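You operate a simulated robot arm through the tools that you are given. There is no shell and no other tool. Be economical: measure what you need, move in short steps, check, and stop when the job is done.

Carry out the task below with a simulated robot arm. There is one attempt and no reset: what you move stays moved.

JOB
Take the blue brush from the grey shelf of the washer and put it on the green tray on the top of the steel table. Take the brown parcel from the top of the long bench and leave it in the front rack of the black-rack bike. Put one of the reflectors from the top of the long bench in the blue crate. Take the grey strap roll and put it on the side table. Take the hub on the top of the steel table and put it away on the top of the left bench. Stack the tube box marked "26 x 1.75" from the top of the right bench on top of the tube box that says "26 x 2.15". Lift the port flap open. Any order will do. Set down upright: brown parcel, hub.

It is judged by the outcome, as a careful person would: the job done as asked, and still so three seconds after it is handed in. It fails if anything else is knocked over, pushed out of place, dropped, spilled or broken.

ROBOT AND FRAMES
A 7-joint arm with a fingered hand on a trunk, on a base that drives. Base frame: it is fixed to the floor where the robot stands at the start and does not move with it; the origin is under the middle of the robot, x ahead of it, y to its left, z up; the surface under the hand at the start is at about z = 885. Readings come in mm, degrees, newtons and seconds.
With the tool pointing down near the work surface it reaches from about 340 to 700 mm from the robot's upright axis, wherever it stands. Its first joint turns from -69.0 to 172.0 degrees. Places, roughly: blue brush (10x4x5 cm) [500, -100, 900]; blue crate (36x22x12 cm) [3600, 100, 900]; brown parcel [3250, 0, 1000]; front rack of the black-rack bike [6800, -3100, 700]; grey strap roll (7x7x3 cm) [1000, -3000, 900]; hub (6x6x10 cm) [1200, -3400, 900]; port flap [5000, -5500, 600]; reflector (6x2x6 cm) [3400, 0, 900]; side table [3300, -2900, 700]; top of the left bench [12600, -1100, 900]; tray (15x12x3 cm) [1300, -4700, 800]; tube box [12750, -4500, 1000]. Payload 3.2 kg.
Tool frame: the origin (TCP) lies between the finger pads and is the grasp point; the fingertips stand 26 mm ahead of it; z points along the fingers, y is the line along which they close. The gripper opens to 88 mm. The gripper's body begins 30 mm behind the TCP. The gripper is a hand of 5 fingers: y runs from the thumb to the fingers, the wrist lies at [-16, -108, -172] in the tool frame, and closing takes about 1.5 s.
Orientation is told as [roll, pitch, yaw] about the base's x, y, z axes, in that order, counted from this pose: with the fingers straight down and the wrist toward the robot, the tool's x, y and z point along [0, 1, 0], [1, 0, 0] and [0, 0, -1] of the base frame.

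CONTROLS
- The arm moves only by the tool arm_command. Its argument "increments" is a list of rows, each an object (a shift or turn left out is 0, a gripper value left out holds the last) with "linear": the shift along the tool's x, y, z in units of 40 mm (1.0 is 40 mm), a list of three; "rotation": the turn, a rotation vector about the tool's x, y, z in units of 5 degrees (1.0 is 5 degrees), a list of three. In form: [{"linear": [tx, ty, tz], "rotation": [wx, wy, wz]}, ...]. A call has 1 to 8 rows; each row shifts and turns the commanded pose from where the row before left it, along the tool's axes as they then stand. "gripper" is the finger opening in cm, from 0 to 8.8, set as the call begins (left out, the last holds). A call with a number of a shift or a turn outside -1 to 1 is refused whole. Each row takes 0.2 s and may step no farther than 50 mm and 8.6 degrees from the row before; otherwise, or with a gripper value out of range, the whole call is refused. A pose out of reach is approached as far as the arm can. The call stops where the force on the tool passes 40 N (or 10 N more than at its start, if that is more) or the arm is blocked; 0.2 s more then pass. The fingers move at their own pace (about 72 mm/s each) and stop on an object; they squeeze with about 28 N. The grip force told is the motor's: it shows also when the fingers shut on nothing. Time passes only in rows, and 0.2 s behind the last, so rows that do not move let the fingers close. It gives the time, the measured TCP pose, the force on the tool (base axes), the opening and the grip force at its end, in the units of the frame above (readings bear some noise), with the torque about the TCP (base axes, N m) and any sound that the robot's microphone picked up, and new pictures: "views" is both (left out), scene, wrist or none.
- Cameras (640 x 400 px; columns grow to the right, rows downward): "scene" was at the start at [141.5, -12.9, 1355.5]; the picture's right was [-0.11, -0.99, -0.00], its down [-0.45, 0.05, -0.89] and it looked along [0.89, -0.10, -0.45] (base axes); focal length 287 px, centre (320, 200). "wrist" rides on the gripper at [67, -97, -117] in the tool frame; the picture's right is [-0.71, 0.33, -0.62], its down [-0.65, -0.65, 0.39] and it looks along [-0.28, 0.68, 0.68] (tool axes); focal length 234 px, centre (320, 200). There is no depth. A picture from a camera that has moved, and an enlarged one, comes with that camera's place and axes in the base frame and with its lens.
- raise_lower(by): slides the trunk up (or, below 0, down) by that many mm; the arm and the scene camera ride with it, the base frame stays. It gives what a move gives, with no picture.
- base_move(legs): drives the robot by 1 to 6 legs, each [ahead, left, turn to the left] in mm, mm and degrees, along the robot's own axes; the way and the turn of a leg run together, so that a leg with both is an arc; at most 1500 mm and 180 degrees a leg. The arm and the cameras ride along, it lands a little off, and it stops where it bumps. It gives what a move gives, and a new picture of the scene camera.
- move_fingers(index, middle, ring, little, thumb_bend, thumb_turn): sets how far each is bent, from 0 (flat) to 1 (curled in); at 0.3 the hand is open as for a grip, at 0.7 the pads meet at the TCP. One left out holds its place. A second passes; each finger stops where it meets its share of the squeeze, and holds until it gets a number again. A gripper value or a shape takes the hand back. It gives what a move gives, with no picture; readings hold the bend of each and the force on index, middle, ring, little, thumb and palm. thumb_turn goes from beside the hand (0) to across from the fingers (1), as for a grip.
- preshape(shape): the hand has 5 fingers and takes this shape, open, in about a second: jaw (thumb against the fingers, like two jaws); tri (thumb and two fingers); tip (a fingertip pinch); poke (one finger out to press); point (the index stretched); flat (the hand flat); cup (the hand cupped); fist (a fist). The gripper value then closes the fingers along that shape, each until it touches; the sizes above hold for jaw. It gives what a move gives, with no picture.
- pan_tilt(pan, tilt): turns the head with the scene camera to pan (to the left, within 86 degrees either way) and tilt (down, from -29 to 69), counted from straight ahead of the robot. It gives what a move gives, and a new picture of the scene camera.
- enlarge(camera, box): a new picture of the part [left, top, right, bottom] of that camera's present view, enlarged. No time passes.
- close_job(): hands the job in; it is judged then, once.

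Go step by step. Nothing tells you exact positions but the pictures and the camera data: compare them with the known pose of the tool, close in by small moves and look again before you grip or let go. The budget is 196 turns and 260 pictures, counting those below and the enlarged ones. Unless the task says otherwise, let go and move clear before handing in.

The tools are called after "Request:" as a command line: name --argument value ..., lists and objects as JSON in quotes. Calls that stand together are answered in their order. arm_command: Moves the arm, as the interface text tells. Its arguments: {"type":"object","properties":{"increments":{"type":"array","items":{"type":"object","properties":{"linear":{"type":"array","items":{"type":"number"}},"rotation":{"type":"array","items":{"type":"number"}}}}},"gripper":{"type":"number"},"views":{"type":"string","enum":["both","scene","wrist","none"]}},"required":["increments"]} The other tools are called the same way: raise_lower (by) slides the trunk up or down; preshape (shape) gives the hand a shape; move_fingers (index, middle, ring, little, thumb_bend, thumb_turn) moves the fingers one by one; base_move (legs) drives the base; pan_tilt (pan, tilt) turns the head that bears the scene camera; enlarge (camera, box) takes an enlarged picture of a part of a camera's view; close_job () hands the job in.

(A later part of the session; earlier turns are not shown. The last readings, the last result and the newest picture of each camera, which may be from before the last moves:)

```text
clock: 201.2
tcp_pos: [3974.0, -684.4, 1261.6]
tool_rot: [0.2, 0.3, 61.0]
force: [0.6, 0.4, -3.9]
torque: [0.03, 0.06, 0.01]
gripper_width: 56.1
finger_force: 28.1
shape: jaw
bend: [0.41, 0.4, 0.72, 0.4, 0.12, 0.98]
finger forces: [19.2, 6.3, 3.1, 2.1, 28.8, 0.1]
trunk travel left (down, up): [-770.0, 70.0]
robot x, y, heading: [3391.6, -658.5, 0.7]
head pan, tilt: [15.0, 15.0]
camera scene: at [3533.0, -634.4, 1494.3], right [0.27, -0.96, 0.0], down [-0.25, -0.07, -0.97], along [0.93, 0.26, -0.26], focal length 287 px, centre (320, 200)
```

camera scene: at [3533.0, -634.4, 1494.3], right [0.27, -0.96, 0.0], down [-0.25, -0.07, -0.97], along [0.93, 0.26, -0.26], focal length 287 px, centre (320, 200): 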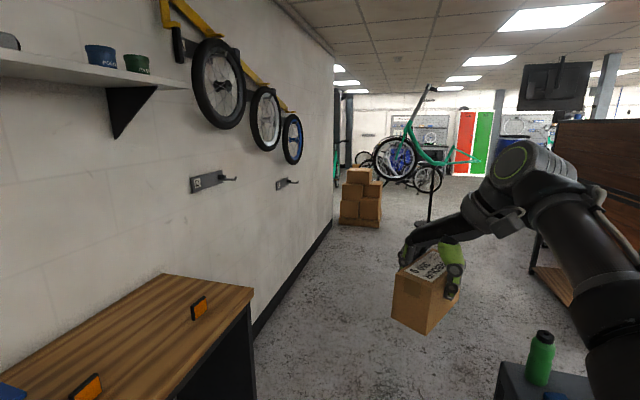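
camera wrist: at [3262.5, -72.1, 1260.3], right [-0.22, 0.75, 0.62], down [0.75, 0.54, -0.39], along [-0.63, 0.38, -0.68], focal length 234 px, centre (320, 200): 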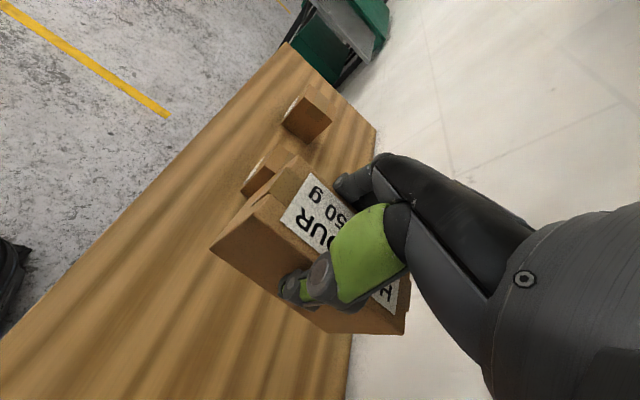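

The corridor between the bench and the grey cabinet is free; I drive along it and look again past the drawers.

Request:
base_move --legs '[[1450, 20, -0.8], [600, 0, 0]]'

Request:
pan_tilt --pan -50 --tilt 15

```text
clock: 211.4
tcp_pos: [6006.5, -688.1, 1261.2]
tool_rot: [0.1, 0.2, 59.5]
force: [-0.7, -1.0, -3.0]
torque: [0.02, 0.02, -0.03]
gripper_width: 56.2
finger_force: 27.9
shape: jaw
bend: [0.41, 0.4, 0.72, 0.4, 0.12, 0.98]
finger forces: [19.1, 6.2, 3.1, 2.1, 28.8, 0.0]
trunk travel left (down, up): [-770.0, 70.0]
robot x, y, heading: [5424.5, -649.6, -0.8]
head pan, tilt: [15.0, 15.0]
camera scene: at [5568.4, -627.4, 1494.4], right [0.25, -0.97, 0.0], down [-0.25, -0.06, -0.97], along [0.94, 0.24, -0.26], focal length 287 px, centre (320, 200)
```

scene: 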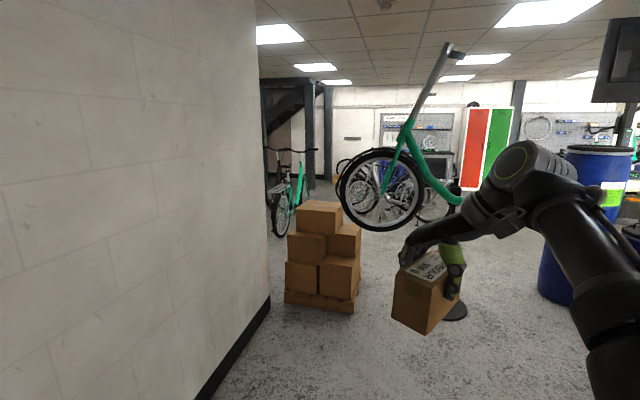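

```text
clock: 212.7
tcp_pos: [6006.6, -688.0, 1261.1]
tool_rot: [0.0, 0.2, 59.6]
force: [-0.1, 0.6, -3.4]
torque: [0.04, 0.03, 0.02]
gripper_width: 56.5
finger_force: 28.1
shape: jaw
bend: [0.41, 0.4, 0.72, 0.4, 0.12, 0.98]
finger forces: [19.1, 6.1, 3.1, 2.1, 28.7, 0.1]
trunk travel left (down, up): [-770.0, 70.0]
robot x, y, heading: [5431.4, -645.4, -0.8]
head pan, tilt: [-50.0, 15.0]
camera scene: at [5537.2, -722.7, 1494.4], right [-0.77, -0.63, 0.0], down [-0.16, 0.2, -0.97], along [0.61, -0.75, -0.26], focal length 287 px, centre (320, 200)
```

scene: 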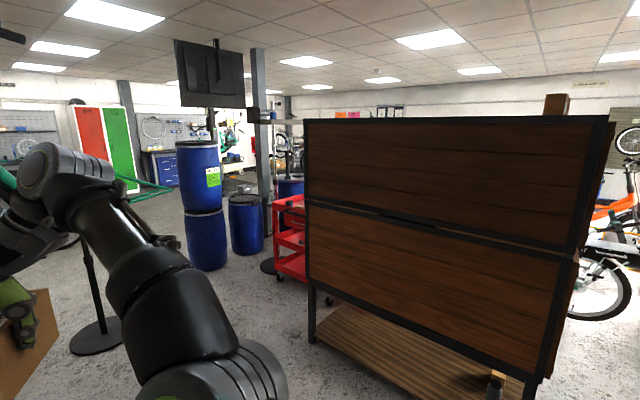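

Request:
pan_tilt --pan -86 --tilt 25

```text
clock: 213.7
tcp_pos: [6007.7, -688.2, 1261.6]
tool_rot: [0.2, 0.1, 59.6]
force: [-0.2, -0.5, -3.1]
torque: [0.03, 0.02, 0.01]
gripper_width: 56.4
finger_force: 28.1
shape: jaw
bend: [0.41, 0.4, 0.72, 0.4, 0.12, 0.98]
finger forces: [19.2, 6.2, 3.2, 2.1, 28.8, 0.0]
trunk travel left (down, up): [-770.0, 70.0]
robot x, y, heading: [5429.3, -646.4, -0.8]
head pan, tilt: [-85.9, 25.0]
camera scene: at [5483.5, -742.4, 1478.2], right [-1.0, -0.06, 0.0], down [-0.03, 0.42, -0.91], along [0.05, -0.9, -0.42], focal length 287 px, centre (320, 200)
```

scene: 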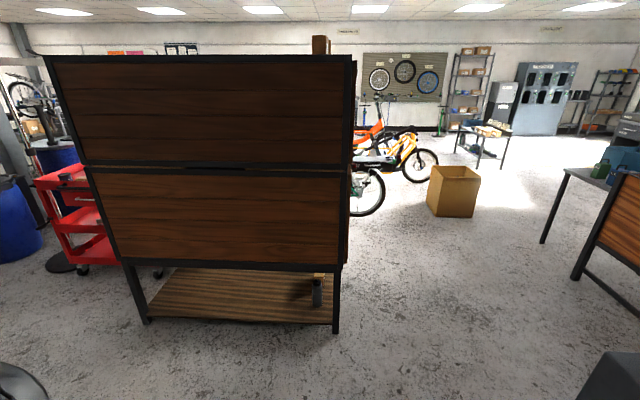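

Now I see the layout: drawers span x 5440–6660 at y about -2000 to -2400, with bikes behind. I go through the gap west of the drawers and look at the bikes.

Request:
base_move --legs '[[0, 0, -89], [350, -380, 0], [750, 0, 0], [850, -100, 0]]'

Request:
pan_tilt --pan 50 --tilt 18

```text
clock: 228.2
tcp_pos: [4910.6, -3151.2, 1261.8]
tool_rot: [0.1, 0.2, -29.8]
force: [-0.7, -0.5, -3.1]
torque: [0.03, -0.03, 0.0]
gripper_width: 56.1
finger_force: 28.3
shape: jaw
bend: [0.41, 0.4, 0.72, 0.41, 0.12, 0.98]
finger forces: [18.3, 6.1, 3.0, 2.1, 28.3, 0.0]
trunk travel left (down, up): [-770.0, 70.0]
robot x, y, heading: [4944.0, -2568.9, -90.1]
head pan, tilt: [-85.9, 25.0]
camera scene: at [4853.6, -2629.0, 1478.2], right [-0.07, 1.0, 0.0], down [0.42, 0.03, -0.91], along [-0.9, -0.06, -0.42], focal length 287 px, centre (320, 200)
```

scene: 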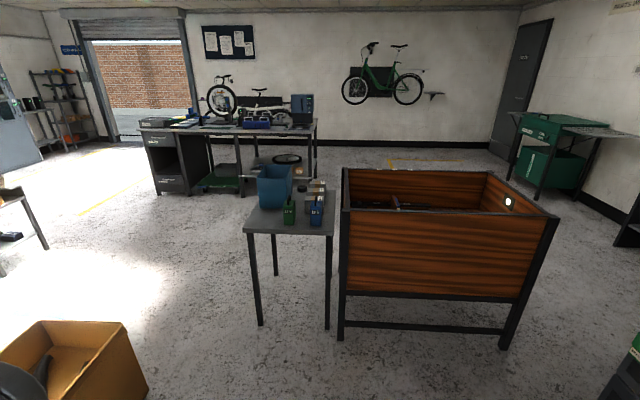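

```text
clock: 230.4
tcp_pos: [4910.4, -3150.3, 1260.7]
tool_rot: [0.2, 0.2, -29.8]
force: [-0.3, -0.6, -3.1]
torque: [0.01, -0.06, -0.03]
gripper_width: 56.0
finger_force: 27.8
shape: jaw
bend: [0.41, 0.4, 0.72, 0.41, 0.12, 0.98]
finger forces: [18.4, 6.1, 3.0, 2.0, 28.3, 0.0]
trunk travel left (down, up): [-770.0, 70.0]
robot x, y, heading: [4944.1, -2571.3, -90.0]
head pan, tilt: [50.0, 18.0]
camera scene: at [5016.8, -2683.0, 1489.5], right [-0.64, -0.76, 0.0], down [-0.24, 0.2, -0.95], along [0.73, -0.61, -0.31], focal length 287 px, centre (320, 200)
```

scene: 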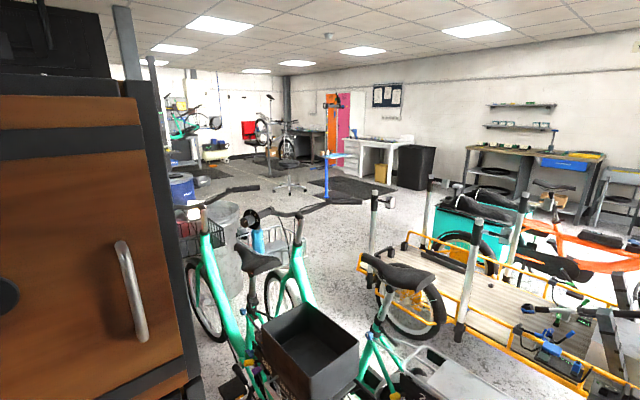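

Request:
enlarge --camera "scene" --box '[160, 160, 420, 380]'

```text
1.82 times, centred on (290, 270) of scene
camera zoom: at [5016.8, -2683.0, 1489.5], right [-0.64, -0.76, 0.0], down [-0.24, 0.2, -0.95], along [0.73, -0.61, -0.31], focal length 522 px, centre (374, 73)
```

zoom: 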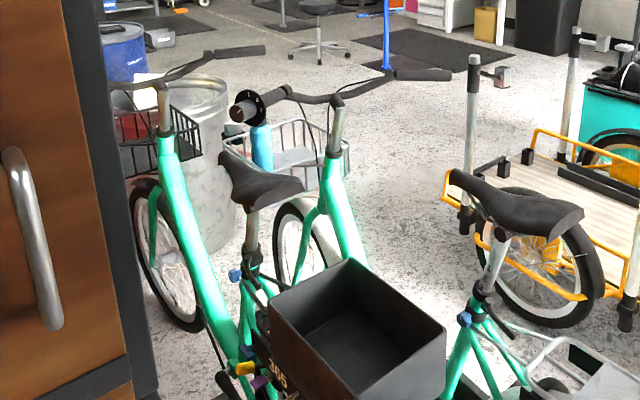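

The left teal bike carries the black front rack at about (6750, -3100), reachable only from its front (east). I'll go around the south side; first I line up with the gap between side table and the "OLD PARTS" box.

Request:
base_move --legs '[[61, -531, 0], [0, 0, -40.5]]'

Request:
pan_tilt --pan 0 --tilt 40

```text
clock: 235.3
tcp_pos: [4029.3, -3062.5, 1261.9]
tool_rot: [0.2, 0.2, -68.5]
force: [-0.2, -0.5, -2.7]
torque: [0.03, -0.05, -0.04]
gripper_width: 56.0
finger_force: 27.9
shape: jaw
bend: [0.41, 0.4, 0.72, 0.41, 0.12, 0.98]
finger forces: [18.2, 6.2, 3.1, 2.1, 28.1, 0.1]
trunk travel left (down, up): [-770.0, 70.0]
robot x, y, heading: [4417.6, -2629.2, -128.6]
head pan, tilt: [50.0, 18.0]
camera scene: at [4406.6, -2764.8, 1489.5], right [-0.98, -0.19, 0.0], down [-0.06, 0.3, -0.95], along [0.18, -0.93, -0.31], focal length 287 px, centre (320, 200)
```

scene: 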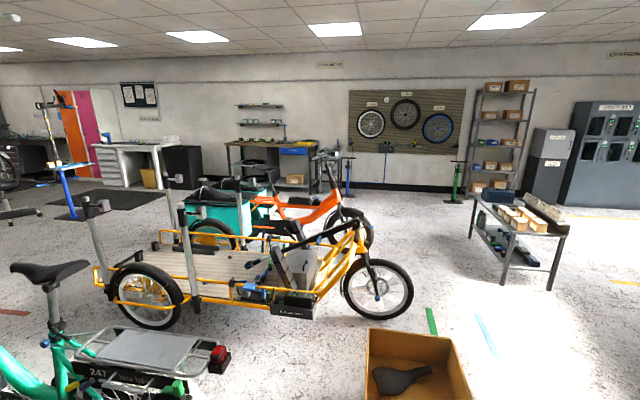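

```text
clock: 236.5
tcp_pos: [4029.3, -3063.2, 1261.4]
tool_rot: [0.1, 0.2, -68.5]
force: [0.0, -0.2, -3.0]
torque: [0.04, -0.07, 0.01]
gripper_width: 56.4
finger_force: 27.9
shape: jaw
bend: [0.41, 0.4, 0.72, 0.41, 0.12, 0.98]
finger forces: [18.2, 6.0, 3.2, 2.1, 28.1, 0.0]
trunk travel left (down, up): [-770.0, 70.0]
robot x, y, heading: [4419.0, -2627.5, -129.0]
head pan, tilt: [0.0, 40.0]
camera scene: at [4335.3, -2739.5, 1454.9], right [-0.78, 0.63, 0.0], down [0.4, 0.5, -0.77], along [-0.48, -0.6, -0.64], focal length 287 px, centre (320, 200)
```

scene: 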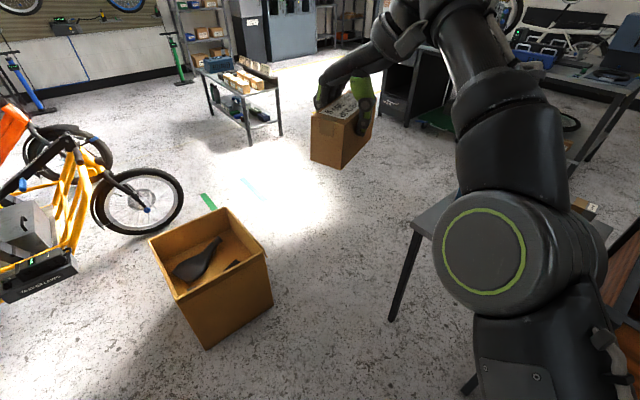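

The gap is about 610 mm wide and free. I drive through it and south along x about 3650.

Request:
base_move --legs '[[900, -38, 0], [650, 0, 0], [0, 0, 39], [490, 236, 0], [1450, 0, 0], [600, 0, 0]]'

Request:
pan_tilt --pan 75 --tilt 20

```text
clock: 258.9
tcp_pos: [3642.0, -6972.6, 1262.1]
tool_rot: [0.2, 0.2, -29.6]
force: [0.5, -0.5, -3.4]
torque: [0.01, -0.02, 0.04]
gripper_width: 55.5
finger_force: 27.7
shape: jaw
bend: [0.42, 0.4, 0.72, 0.41, 0.12, 0.98]
finger forces: [17.9, 6.1, 3.2, 2.1, 27.9, 0.0]
trunk travel left (down, up): [-770.0, 70.0]
robot x, y, heading: [3674.0, -6390.5, -90.1]
head pan, tilt: [0.0, 40.0]
camera scene: at [3675.2, -6528.8, 1454.8], right [-1.0, 0.0, 0.0], down [0.0, 0.64, -0.77], along [0.0, -0.77, -0.64], focal length 287 px, centre (320, 200)
```

scene: 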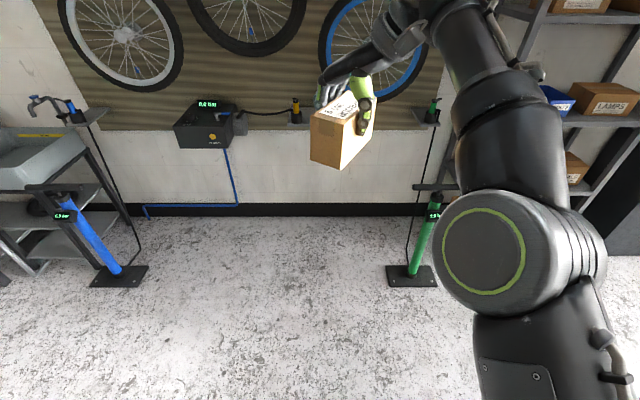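

```text
clock: 260.4
tcp_pos: [3641.4, -6972.1, 1262.4]
tool_rot: [0.2, 0.2, -29.6]
force: [0.6, 0.5, -3.7]
torque: [0.05, -0.01, -0.01]
gripper_width: 55.6
finger_force: 28.1
shape: jaw
bend: [0.42, 0.4, 0.72, 0.41, 0.12, 0.98]
finger forces: [17.9, 6.1, 3.2, 2.1, 27.8, 0.0]
trunk travel left (down, up): [-770.0, 70.0]
robot x, y, heading: [3673.5, -6387.7, -89.9]
head pan, tilt: [75.0, 20.0]
camera scene: at [3765.1, -6468.1, 1486.3], right [-0.26, -0.97, 0.0], down [-0.33, 0.09, -0.94], along [0.91, -0.24, -0.34], focal length 287 px, centre (320, 200)
```

scene: 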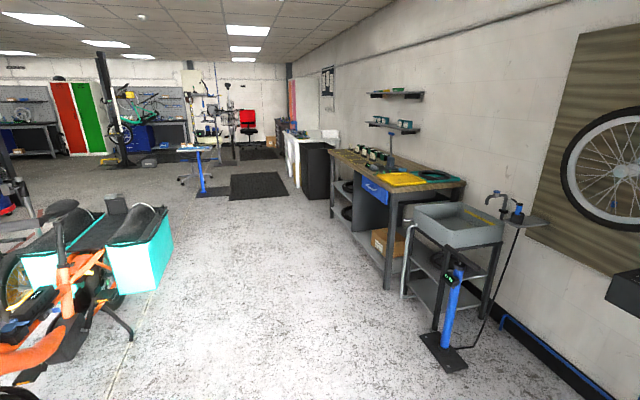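

The lane east is wide and free. I drive east along y about -6400, turn to face west, and come up in front of the bikes.

Request:
base_move --legs '[[0, 1450, 0], [0, 1450, 0], [0, 1200, 0], [0, 0, -90], [0, -1450, 0], [0, -1000, 0]]'

Request:
pan_tilt --pan -25 --tilt 28

```text
clock: 295.3
tcp_pos: [7137.7, -3950.7, 1261.5]
tool_rot: [0.2, 0.1, -118.8]
force: [0.1, -0.2, -3.1]
torque: [-0.06, -0.01, 0.02]
gripper_width: 55.3
finger_force: 27.9
shape: jaw
bend: [0.42, 0.4, 0.72, 0.42, 0.12, 0.98]
finger forces: [17.2, 6.2, 3.0, 2.0, 27.1, 0.0]
trunk travel left (down, up): [-770.0, 70.0]
robot x, y, heading: [7720.8, -3974.8, -179.3]
head pan, tilt: [75.0, 20.0]
camera scene: at [7646.2, -4069.5, 1486.3], right [-0.97, 0.24, 0.0], down [0.08, 0.33, -0.94], along [-0.23, -0.91, -0.34], focal length 287 px, centre (320, 200)
```

scene: 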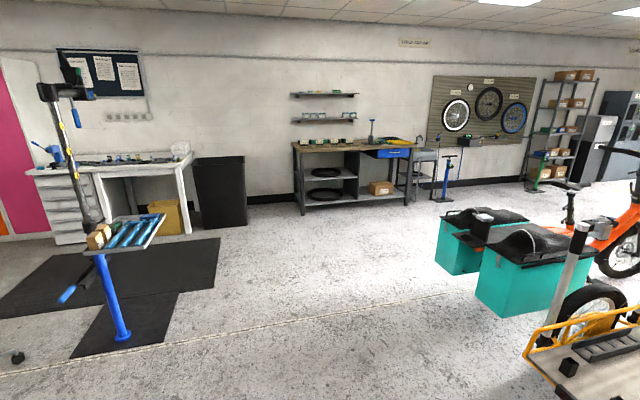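

```text
clock: 297.0
tcp_pos: [7139.0, -3951.4, 1261.7]
tool_rot: [0.1, 0.2, -118.8]
force: [-0.5, -0.5, -3.9]
torque: [-0.06, -0.02, 0.01]
gripper_width: 55.1
finger_force: 28.4
shape: jaw
bend: [0.42, 0.4, 0.72, 0.42, 0.12, 0.98]
finger forces: [17.1, 6.1, 2.9, 2.1, 27.1, 0.0]
trunk travel left (down, up): [-770.0, 70.0]
robot x, y, heading: [7717.9, -3977.2, -179.2]
head pan, tilt: [-25.0, 28.0]
camera scene: at [7585.8, -3941.9, 1473.3], right [0.41, 0.91, 0.0], down [0.43, -0.19, -0.88], along [-0.81, 0.36, -0.47], focal length 287 px, centre (320, 200)
```

scene: 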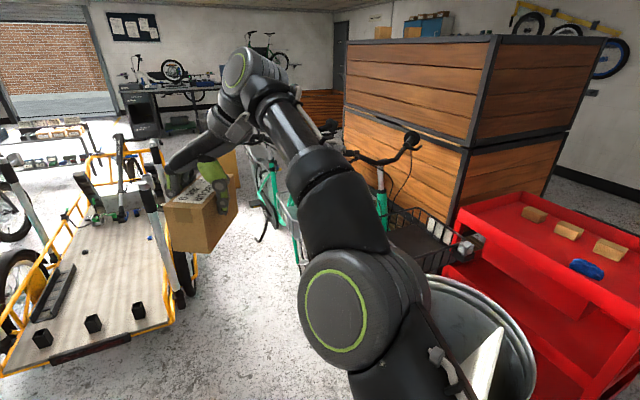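

Request:
base_move --legs '[[250, -150, -40]]'

Request:
pan_tilt --pan 12 --tilt 38

```text
clock: 299.3
tcp_pos: [7102.3, -3362.8, 1261.1]
tool_rot: [0.2, 0.3, -158.8]
force: [-0.1, 0.3, -3.0]
torque: [-0.02, 0.01, 0.0]
gripper_width: 55.5
finger_force: 27.7
shape: jaw
bend: [0.42, 0.4, 0.72, 0.42, 0.12, 0.98]
finger forces: [17.1, 5.9, 2.8, 2.0, 26.9, 0.1]
trunk travel left (down, up): [-770.0, 70.0]
robot x, y, heading: [7530.7, -3759.0, 140.8]
head pan, tilt: [-25.0, 28.0]
camera scene: at [7451.9, -3645.6, 1473.4], right [0.9, 0.43, 0.0], down [0.2, -0.42, -0.88], along [-0.38, 0.8, -0.47], focal length 287 px, centre (320, 200)
```

scene: 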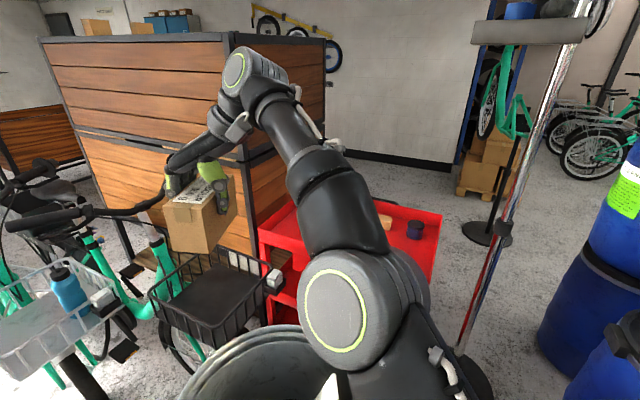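

```text
clock: 300.3
tcp_pos: [7101.2, -3364.5, 1263.0]
tool_rot: [0.2, 0.2, -158.9]
force: [-0.1, 0.2, -3.3]
torque: [-0.04, 0.02, -0.03]
gripper_width: 55.0
finger_force: 28.0
shape: jaw
bend: [0.42, 0.4, 0.72, 0.42, 0.12, 0.98]
finger forces: [17.0, 6.0, 2.9, 2.1, 26.9, 0.0]
trunk travel left (down, up): [-770.0, 70.0]
robot x, y, heading: [7528.9, -3757.8, 140.9]
head pan, tilt: [12.0, 38.0]
camera scene: at [7414.9, -3687.9, 1457.8], right [0.46, 0.89, 0.0], down [0.55, -0.28, -0.79], along [-0.7, 0.36, -0.62], focal length 287 px, centre (320, 200)
```

scene: 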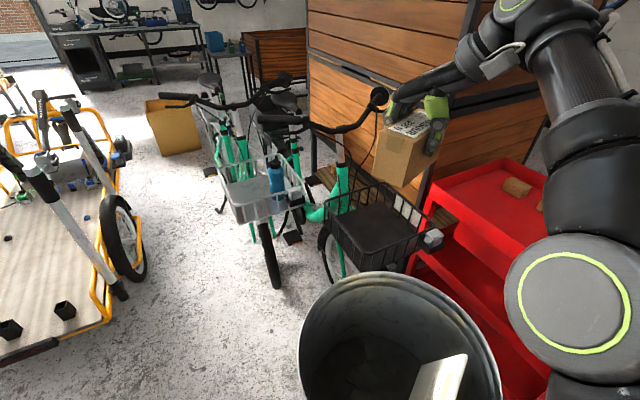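

I see the black wire rack clearly, with the trash can in front of it. I enlarge to measure the rack floor.

Request:
enlarge --camera "scene" --box '[290, 150, 470, 290]'

```text
2.86 times, centred on (380, 220) of scene
camera zoom: at [7414.9, -3687.9, 1457.8], right [0.46, 0.89, 0.0], down [0.55, -0.28, -0.79], along [-0.7, 0.36, -0.62], focal length 819 px, centre (149, 143)
```

zoom: 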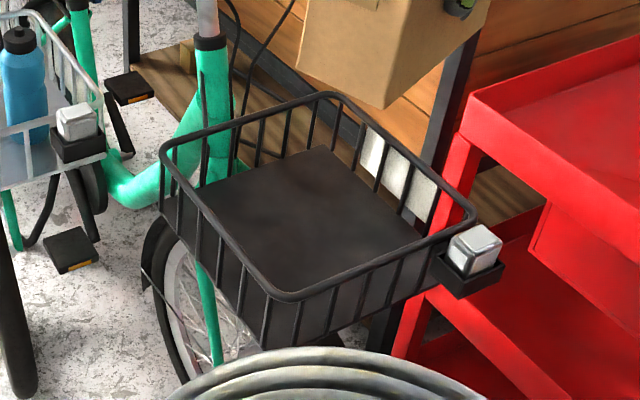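

Rack floor spans about x 6683–6900, y -3240 to -3027, z about 700. I'll come at it from the south, passing the trash can on its south side.

Request:
base_move --legs '[[0, 0, -46], [-130, 0, 0], [0, 720, 0]]'

Request:
pan_tilt --pan 0 --tilt 48

```text
clock: 307.2
tcp_pos: [6821.7, -3359.7, 1261.5]
tool_rot: [0.1, 0.2, 154.3]
force: [-0.5, 1.7, -3.3]
torque: [-0.03, 0.0, 0.05]
gripper_width: 55.0
finger_force: 28.3
shape: jaw
bend: [0.42, 0.4, 0.72, 0.42, 0.12, 0.98]
finger forces: [16.9, 5.9, 2.8, 2.0, 26.7, 0.0]
trunk travel left (down, up): [-770.0, 70.0]
robot x, y, heading: [6829.5, -3940.2, 93.9]
head pan, tilt: [12.0, 38.0]
camera scene: at [6802.3, -3810.2, 1457.8], right [0.96, 0.27, 0.0], down [0.17, -0.59, -0.79], along [-0.22, 0.76, -0.62], focal length 287 px, centre (320, 200)
```

scene: 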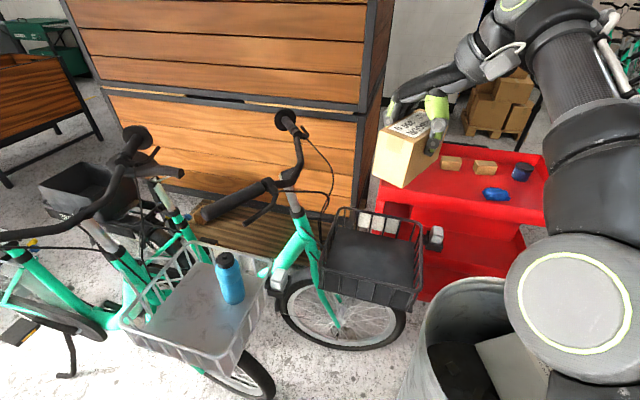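

```text
clock: 308.0
tcp_pos: [6822.2, -3359.3, 1261.1]
tool_rot: [0.2, 0.2, 154.3]
force: [0.1, 0.3, -3.1]
torque: [-0.03, 0.01, -0.01]
gripper_width: 55.1
finger_force: 28.1
shape: jaw
bend: [0.42, 0.4, 0.72, 0.42, 0.12, 0.98]
finger forces: [16.8, 6.0, 2.9, 2.1, 26.7, 0.0]
trunk travel left (down, up): [-770.0, 70.0]
robot x, y, heading: [6830.3, -3942.0, 93.9]
head pan, tilt: [0.0, 48.0]
camera scene: at [6820.4, -3814.6, 1443.4], right [1.0, 0.07, 0.0], down [0.05, -0.74, -0.67], along [-0.05, 0.67, -0.74], focal length 287 px, centre (320, 200)
```

scene: 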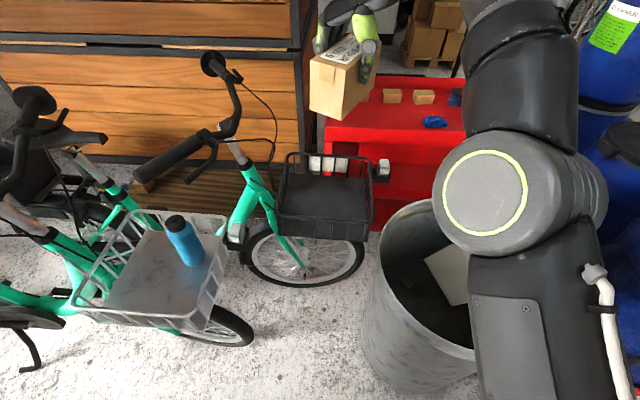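

Request:
enlarge --camera "scene" --box '[230, 130, 410, 270]'

```text
2.86 times, centred on (320, 200) of scene
camera zoom: at [6820.4, -3814.6, 1443.4], right [1.0, 0.07, 0.0], down [0.05, -0.74, -0.67], along [-0.05, 0.67, -0.74], focal length 819 px, centre (320, 200)
```

zoom: 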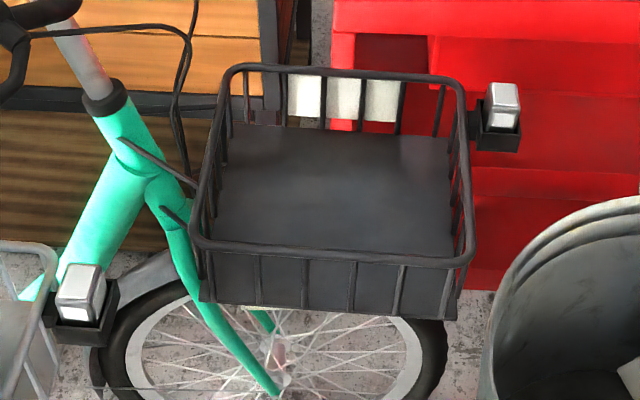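

The rack rim is about z 765, x 6643–6939, y -2993 to -3275, with the floor near z 675. I shift the base left and ahead between can and grey-rack bike, then lower the trunk.

Request:
base_move --legs '[[0, 65, 0], [150, 0, -1]]'

Request:
raise_lower --by -180

Request:
pan_tilt --pan 0 --tilt 45

```text
clock: 309.9
tcp_pos: [6759.7, -3214.7, 1262.2]
tool_rot: [0.1, 0.2, 153.2]
force: [0.7, 0.5, -2.7]
torque: [-0.05, 0.0, -0.01]
gripper_width: 55.3
finger_force: 28.0
shape: jaw
bend: [0.42, 0.4, 0.72, 0.42, 0.12, 0.98]
finger forces: [16.8, 6.1, 2.8, 2.2, 26.8, 0.1]
trunk travel left (down, up): [-770.0, 70.0]
robot x, y, heading: [6756.0, -3801.4, 93.1]
head pan, tilt: [0.0, 48.0]
camera scene: at [6750.0, -3669.8, 1443.5], right [1.0, 0.05, 0.0], down [0.04, -0.74, -0.67], along [-0.03, 0.67, -0.74], focal length 287 px, centre (320, 200)
```

scene: 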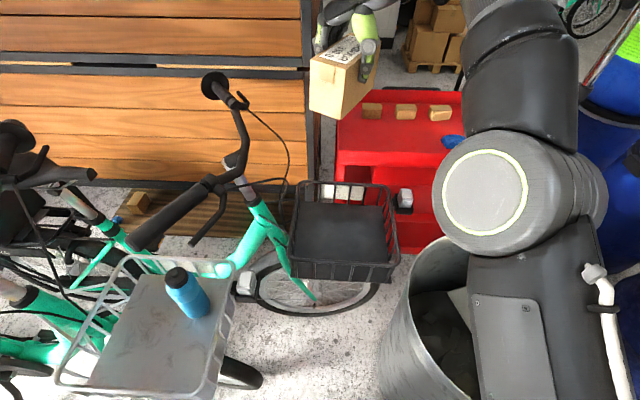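

```text
clock: 311.9
tcp_pos: [6760.4, -3214.3, 1080.5]
tool_rot: [0.2, 0.1, 153.2]
force: [-1.1, 0.0, -3.4]
torque: [-0.03, 0.02, 0.0]
gripper_width: 55.1
finger_force: 28.3
shape: jaw
bend: [0.42, 0.4, 0.72, 0.42, 0.12, 0.98]
finger forces: [16.8, 6.1, 2.8, 2.2, 26.7, 0.0]
trunk travel left (down, up): [-590.0, 250.0]
robot x, y, heading: [6756.7, -3793.8, 93.0]
head pan, tilt: [0.0, 48.0]
```

```text
clock: 312.6
tcp_pos: [6760.8, -3214.1, 1081.9]
tool_rot: [0.2, 0.2, 153.3]
force: [-0.2, 0.4, -3.5]
torque: [-0.03, 0.01, 0.04]
gripper_width: 55.1
finger_force: 28.2
shape: jaw
bend: [0.42, 0.4, 0.72, 0.42, 0.12, 0.98]
finger forces: [16.8, 6.2, 2.8, 2.2, 26.7, 0.1]
trunk travel left (down, up): [-590.0, 250.0]
robot x, y, heading: [6756.7, -3794.9, 92.6]
head pan, tilt: [0.0, 45.0]
camera scene: at [6749.5, -3666.5, 1267.6], right [1.0, 0.05, 0.0], down [0.04, -0.71, -0.71], along [-0.04, 0.71, -0.71], focal length 287 px, centre (320, 200)
```

scene: 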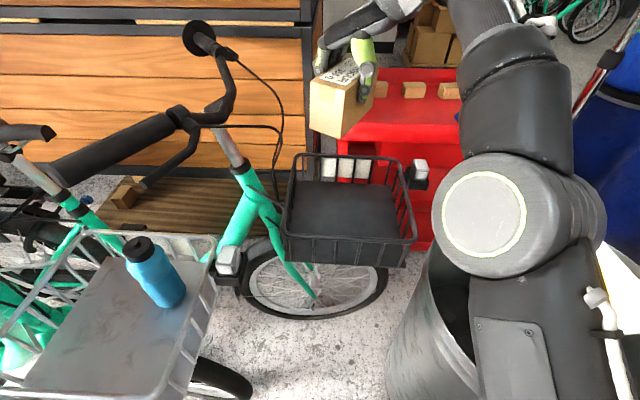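

Request:
arm_command --increments '[{"linear": [-0.7, 0.13, 0]}, {"linear": [-0.7, 0.13, 0]}, {"linear": [-0.7, 0.13, 0]}, {"linear": [0, 0, 0.9]}, {"linear": [0, 0, 0.9]}, {"linear": [0, 0, 0.9]}, {"linear": [0, 0, 0.9]}, {}]'

```text
clock: 314.4
tcp_pos: [6774.0, -3151.2, 928.8]
tool_rot: [0.2, 0.1, 153.3]
force: [-0.1, -0.3, -3.1]
torque: [0.0, 0.01, 0.02]
gripper_width: 55.1
finger_force: 28.3
shape: jaw
bend: [0.42, 0.4, 0.72, 0.42, 0.12, 0.98]
finger forces: [16.6, 6.1, 2.7, 2.1, 26.6, 0.1]
out of reach, approached as far as the arm can: row 1, 2, 3, 4, 5, 6, 7
trunk travel left (down, up): [-590.0, 250.0]
robot x, y, heading: [6756.9, -3796.8, 93.0]
head pan, tilt: [0.0, 45.0]
camera scene: at [6749.5, -3666.9, 1267.6], right [1.0, 0.05, 0.0], down [0.04, -0.71, -0.71], along [-0.04, 0.71, -0.71], focal length 287 px, centre (320, 200)
camera wrist: at [6831.0, -3253.8, 1047.2], right [0.02, 0.78, 0.62], down [0.88, 0.28, -0.39], along [-0.48, 0.55, -0.68], focal length 234 px, centre (320, 200)
```

scene: 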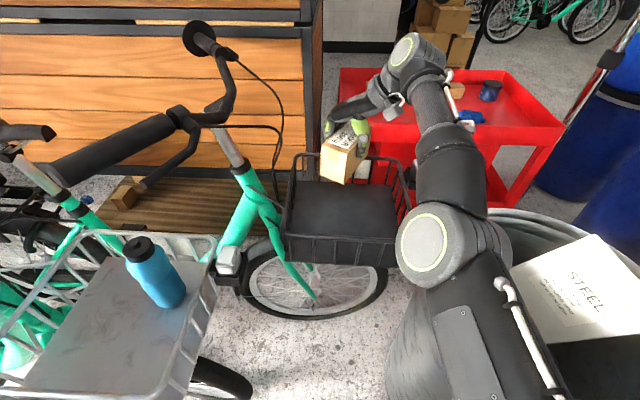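
wrist: 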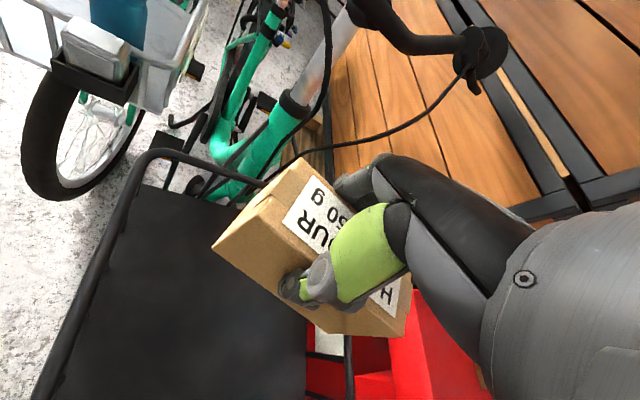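

Too far with this wrist angle; I turn the hand back toward the robot (rel. 20°), which extends the reach.

Request:
arm_command --increments '[{"rotation": [0, 0, 1]}, {"rotation": [0, 0, 1]}, {"rotation": [0, 0, 1]}, {"rotation": [0, 0, 1]}, {"rotation": [0, 0, 1]}, {"rotation": [0, 0, 1]}, {"rotation": [0, 0, 1]}, {"rotation": [0, 0, 1]}]'

```text
clock: 316.2
tcp_pos: [6770.3, -3100.9, 941.1]
tool_rot: [0.1, 0.4, 113.2]
force: [0.1, 1.3, -3.1]
torque: [0.01, 0.03, 0.0]
gripper_width: 55.0
finger_force: 27.7
shape: jaw
bend: [0.42, 0.4, 0.72, 0.42, 0.12, 0.98]
finger forces: [16.6, 6.1, 2.8, 2.1, 26.5, 0.1]
out of reach, approached as far as the arm can: row 1, 2, 3, 4, 5, 6, 7, 8
trunk travel left (down, up): [-590.0, 250.0]
robot x, y, heading: [6756.8, -3793.7, 93.0]
head pan, tilt: [0.0, 45.0]
camera scene: at [6749.4, -3666.4, 1267.6], right [1.0, 0.05, 0.0], down [0.04, -0.71, -0.71], along [-0.04, 0.71, -0.71], focal length 287 px, centre (320, 200)
camera wrist: at [6747.8, -3215.8, 1059.5], right [0.52, 0.59, 0.62], down [0.86, -0.35, -0.38], along [-0.01, 0.73, -0.68], focal length 234 px, centre (320, 200)
```

scene: 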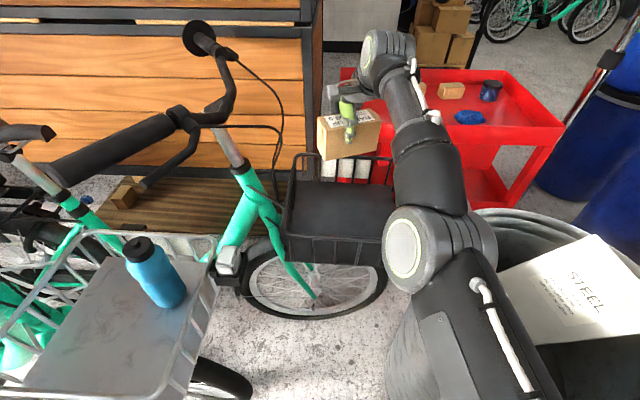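
wrist: 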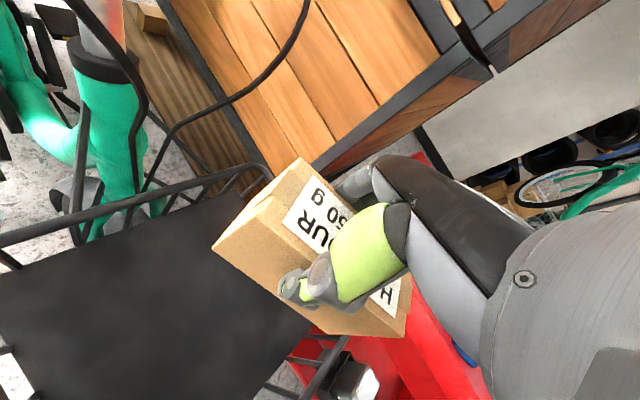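

Request:
arm_command --increments '[{"linear": [0, -0.5, 0]}, {"linear": [0, -0.4, 0]}, {"linear": [0, 0, 0.5]}, {}]'

```text
clock: 317.2
tcp_pos: [6773.8, -3096.9, 926.7]
tool_rot: [0.1, 0.3, 113.3]
force: [-0.8, 0.1, -3.4]
torque: [0.01, 0.07, 0.02]
gripper_width: 54.9
finger_force: 28.6
shape: jaw
bend: [0.42, 0.4, 0.72, 0.42, 0.12, 0.98]
finger forces: [16.6, 6.3, 2.9, 2.1, 26.5, 0.0]
out of reach, approached as far as the arm can: row 1, 2, 3
trunk travel left (down, up): [-590.0, 250.0]
robot x, y, heading: [6754.7, -3795.9, 92.8]
head pan, tilt: [0.0, 45.0]
camera scene: at [6749.5, -3666.9, 1267.6], right [1.0, 0.05, 0.0], down [0.04, -0.71, -0.71], along [-0.04, 0.71, -0.71], focal length 287 px, centre (320, 200)
camera wrist: at [6751.4, -3211.9, 1045.2], right [0.52, 0.59, 0.62], down [0.86, -0.35, -0.38], along [-0.01, 0.73, -0.68], focal length 234 px, centre (320, 200)
```

scene: 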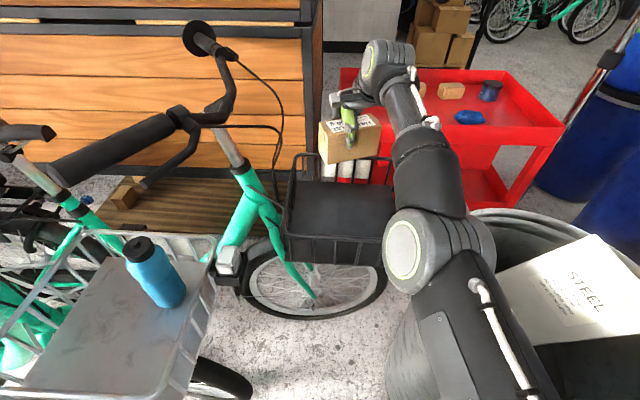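
wrist: 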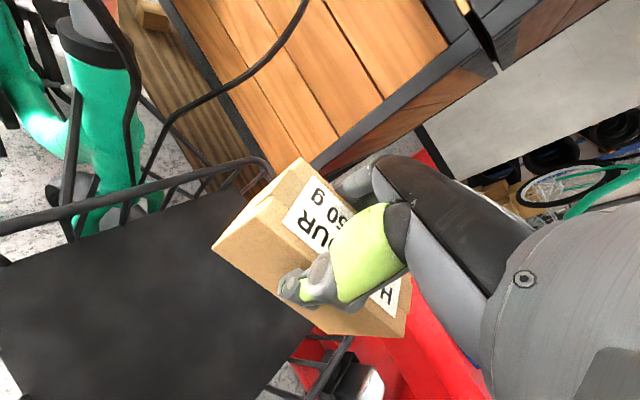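

Request:
arm_command --increments '[{"linear": [0, -0.9, -0.5]}, {"linear": [0, -0.9, -0.5]}, {"linear": [0, -0.5, -0.5]}, {}, {}]' --views "none"

```text
clock: 318.4
tcp_pos: [6804.8, -3120.2, 1009.2]
tool_rot: [0.0, 0.2, 113.4]
force: [-0.1, -0.2, -3.3]
torque: [0.0, 0.05, -0.01]
gripper_width: 54.7
finger_force: 27.7
shape: jaw
bend: [0.42, 0.4, 0.72, 0.42, 0.12, 0.98]
finger forces: [16.6, 6.1, 2.8, 2.1, 26.4, 0.0]
out of reach, approached as far as the arm can: row 1, 2, 3
trunk travel left (down, up): [-590.0, 250.0]
robot x, y, heading: [6753.5, -3796.3, 92.7]
head pan, tilt: [0.0, 45.0]
```

Request:
arm_command --increments '[{"rotation": [0, 0, -1]}, {"rotation": [0, 0, -1]}, {"rotation": [0, 0, -1]}, {"rotation": [0, 0, -1]}, {"rotation": [0, 0, -1]}, {"rotation": [0, 0, -1]}, {"rotation": [0, 0, -1]}, {}]' --views "scene"

```text
clock: 320.2
tcp_pos: [6798.9, -3161.8, 994.6]
tool_rot: [0.2, 0.2, 148.3]
force: [0.1, 0.2, -4.0]
torque: [-0.03, 0.01, 0.0]
gripper_width: 55.0
finger_force: 28.1
shape: jaw
bend: [0.42, 0.4, 0.72, 0.42, 0.12, 0.98]
finger forces: [16.5, 5.9, 2.7, 2.0, 26.3, 0.0]
out of reach, approached as far as the arm can: row 1, 2, 3, 4, 5, 6, 7
trunk travel left (down, up): [-590.0, 250.0]
robot x, y, heading: [6755.7, -3798.0, 92.9]
head pan, tilt: [0.0, 45.0]
camera scene: at [6749.5, -3666.3, 1267.5], right [1.0, 0.05, 0.0], down [0.04, -0.71, -0.71], along [-0.04, 0.71, -0.71], focal length 287 px, centre (320, 200)
```

scene: 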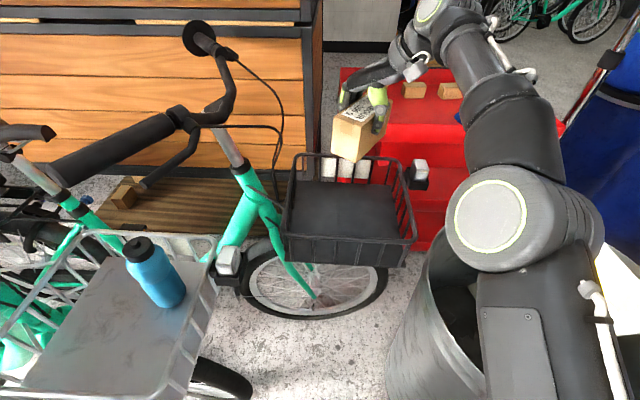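

Request:
arm_command --increments '[{"linear": [0, 0, 0.6]}, {"linear": [0, 0, 0.6]}, {"linear": [0, 0, 0.6]}, {}]' --views "scene"

```text
clock: 321.2
tcp_pos: [6799.6, -3163.2, 922.4]
tool_rot: [0.1, 0.2, 148.2]
force: [1.1, -0.2, -3.2]
torque: [-0.05, 0.06, 0.0]
gripper_width: 55.0
finger_force: 28.1
shape: jaw
bend: [0.42, 0.4, 0.72, 0.42, 0.12, 0.98]
finger forces: [16.4, 6.1, 2.7, 2.2, 26.2, 0.0]
trunk travel left (down, up): [-590.0, 250.0]
robot x, y, heading: [6754.6, -3798.6, 93.0]
head pan, tilt: [0.0, 45.0]
camera scene: at [6749.4, -3666.7, 1267.6], right [1.0, 0.05, 0.0], down [0.04, -0.71, -0.71], along [-0.04, 0.71, -0.71], focal length 287 px, centre (320, 200)
```

scene: 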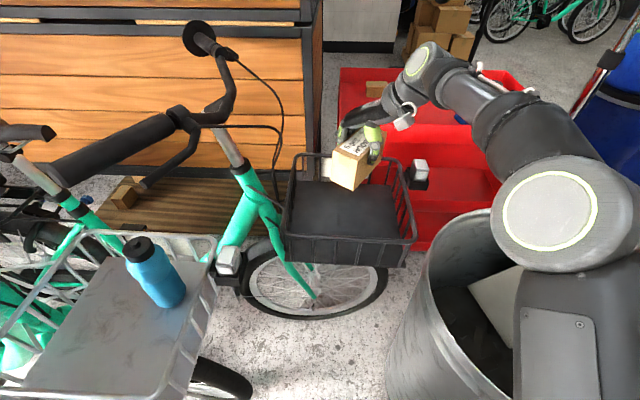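

Request:
arm_command --increments '[{"linear": [-0.25, 0.34, 0.4]}, {"linear": [-0.25, 0.34, 0.4]}, {"linear": [0, 0, 0.5]}, {"linear": [0, 0, 0.5]}, {}]'

```text
clock: 322.4
tcp_pos: [6785.8, -3131.7, 851.2]
tool_rot: [0.1, 0.2, 148.3]
force: [-0.4, -0.8, -3.4]
torque: [-0.01, -0.03, -0.02]
gripper_width: 54.9
finger_force: 28.0
shape: jaw
bend: [0.42, 0.4, 0.72, 0.42, 0.12, 0.98]
finger forces: [16.3, 6.0, 2.8, 2.1, 26.1, 0.1]
trunk travel left (down, up): [-590.0, 250.0]
robot x, y, heading: [6755.5, -3797.9, 92.8]
head pan, tilt: [0.0, 45.0]
camera scene: at [6749.6, -3666.8, 1267.6], right [1.0, 0.05, 0.0], down [0.04, -0.71, -0.71], along [-0.04, 0.71, -0.71], focal length 287 px, centre (320, 200)
camera wrist: at [6834.0, -3239.1, 969.4], right [0.09, 0.78, 0.62], down [0.9, 0.21, -0.39], along [-0.43, 0.59, -0.68], focal length 234 px, centre (320, 200)
```

scene: 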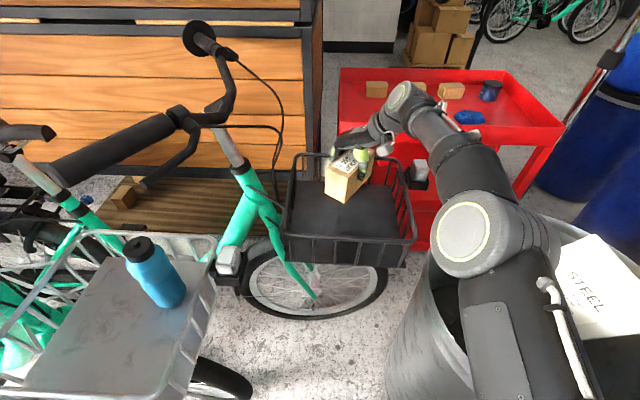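
wrist: 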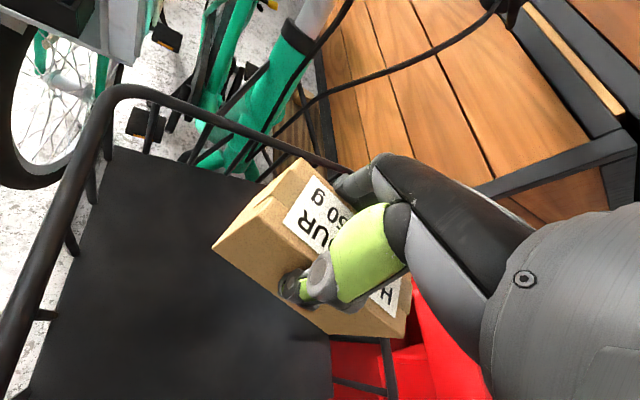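

Request:
arm_command --increments '[{"linear": [0, 0, 0.6]}, {"linear": [0, 0, 0.6]}, {"linear": [0, 0, 0.6]}, {}]'

```text
clock: 323.4
tcp_pos: [6786.9, -3132.8, 777.9]
tool_rot: [0.1, 0.2, 148.3]
force: [0.8, 0.9, -2.6]
torque: [-0.02, 0.0, -0.01]
gripper_width: 55.0
finger_force: 28.4
shape: jaw
bend: [0.42, 0.4, 0.72, 0.42, 0.12, 0.98]
finger forces: [16.4, 5.9, 2.7, 2.1, 26.2, 0.0]
trunk travel left (down, up): [-590.0, 250.0]
robot x, y, heading: [6758.3, -3796.1, 92.9]
head pan, tilt: [0.0, 45.0]
camera scene: at [6749.5, -3666.8, 1267.6], right [1.0, 0.05, 0.0], down [0.04, -0.71, -0.71], along [-0.04, 0.71, -0.71], focal length 287 px, centre (320, 200)
camera wrist: at [6835.0, -3239.4, 896.4], right [0.09, 0.78, 0.62], down [0.9, 0.21, -0.39], along [-0.43, 0.59, -0.68], focal length 234 px, centre (320, 200)
```

scene: 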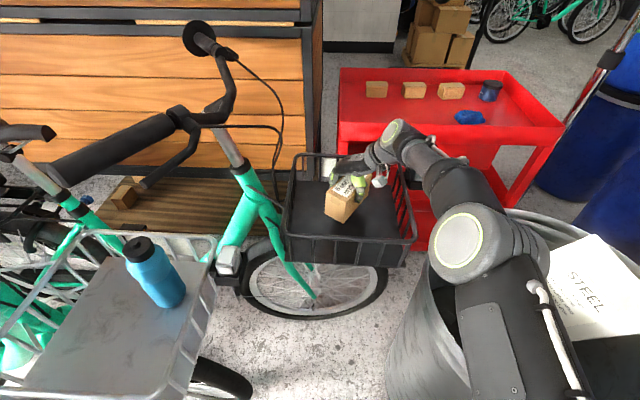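
wrist: 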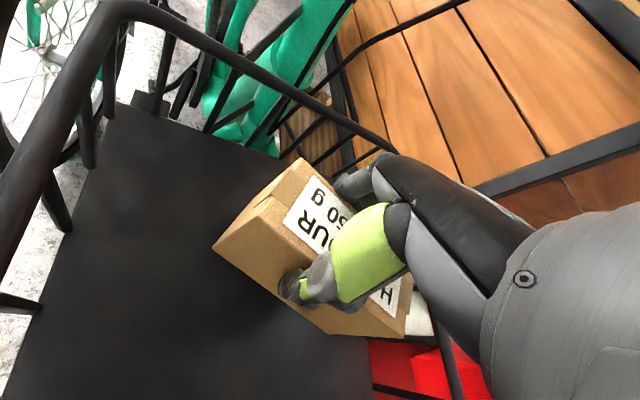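

Request:
arm_command --increments '[{"linear": [0, 0, 0.4]}, {"linear": [0, 0, 0.2]}, {}]' --views "none"

Request:
arm_command --increments '[{"linear": [0, 0, 0.2]}, {}]'

```text
clock: 324.2
tcp_pos: [6787.0, -3131.7, 753.8]
tool_rot: [0.1, 0.1, 148.4]
force: [0.6, 0.8, -3.1]
torque: [-0.06, 0.06, 0.0]
gripper_width: 54.5
finger_force: 27.7
shape: jaw
bend: [0.42, 0.4, 0.72, 0.42, 0.12, 0.98]
finger forces: [16.3, 5.9, 2.7, 2.1, 26.0, 0.1]
trunk travel left (down, up): [-590.0, 250.0]
robot x, y, heading: [6753.5, -3796.9, 92.7]
head pan, tilt: [0.0, 45.0]
```

```text
clock: 324.8
tcp_pos: [6787.5, -3131.4, 746.7]
tool_rot: [0.1, 0.2, 148.1]
force: [0.3, -0.3, -3.3]
torque: [-0.03, 0.03, 0.05]
gripper_width: 54.7
finger_force: 27.4
shape: jaw
bend: [0.42, 0.4, 0.72, 0.42, 0.12, 0.98]
finger forces: [16.4, 5.9, 2.6, 2.1, 26.1, 0.1]
trunk travel left (down, up): [-590.0, 250.0]
robot x, y, heading: [6756.9, -3795.3, 93.1]
head pan, tilt: [0.0, 45.0]
camera scene: at [6749.6, -3666.6, 1267.6], right [1.0, 0.05, 0.0], down [0.04, -0.71, -0.71], along [-0.04, 0.71, -0.71], focal length 287 px, centre (320, 200)
camera wrist: at [6834.6, -3239.1, 865.2], right [0.09, 0.78, 0.62], down [0.9, 0.21, -0.39], along [-0.43, 0.59, -0.68], focal length 234 px, centre (320, 200)
```

scene: 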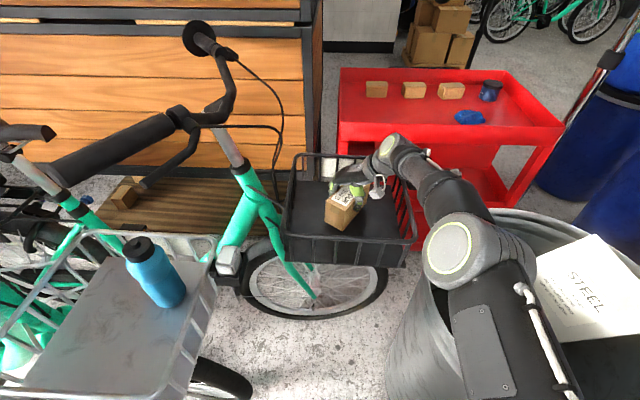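
wrist: 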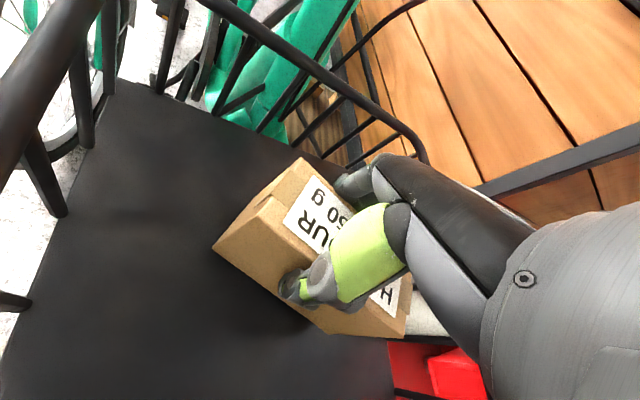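

Request:
arm_command --increments '[{"linear": [0, 0, 0.2]}, {}, {"linear": [0, 0, 0.1]}, {}]' --views "none"

Request:
arm_command --increments '[{"linear": [0, 0, 0.1]}, {}, {"linear": [0, 0, 0.1]}, {}]' --views "none"

```text
clock: 325.8
tcp_pos: [6787.2, -3131.9, 735.0]
tool_rot: [0.1, 0.2, 148.2]
force: [0.1, 0.3, -3.5]
torque: [-0.06, 0.04, 0.01]
gripper_width: 54.8
finger_force: 27.9
shape: jaw
bend: [0.42, 0.4, 0.72, 0.42, 0.12, 0.98]
finger forces: [16.3, 6.0, 2.7, 2.2, 26.1, 0.1]
trunk travel left (down, up): [-590.0, 250.0]
robot x, y, heading: [6758.2, -3800.4, 92.8]
head pan, tilt: [0.0, 45.0]
```

```text
clock: 326.8
tcp_pos: [6786.4, -3132.1, 730.6]
tool_rot: [-0.1, 0.0, 148.3]
force: [0.3, 4.3, 7.6]
torque: [-0.22, -0.1, 0.02]
gripper_width: 55.2
finger_force: 28.2
shape: jaw
bend: [0.42, 0.4, 0.72, 0.42, 0.11, 0.98]
finger forces: [19.3, 6.1, 2.9, 2.8, 27.1, 0.0]
trunk travel left (down, up): [-590.0, 250.0]
robot x, y, heading: [6757.3, -3796.3, 93.0]
head pan, tilt: [0.0, 45.0]
```

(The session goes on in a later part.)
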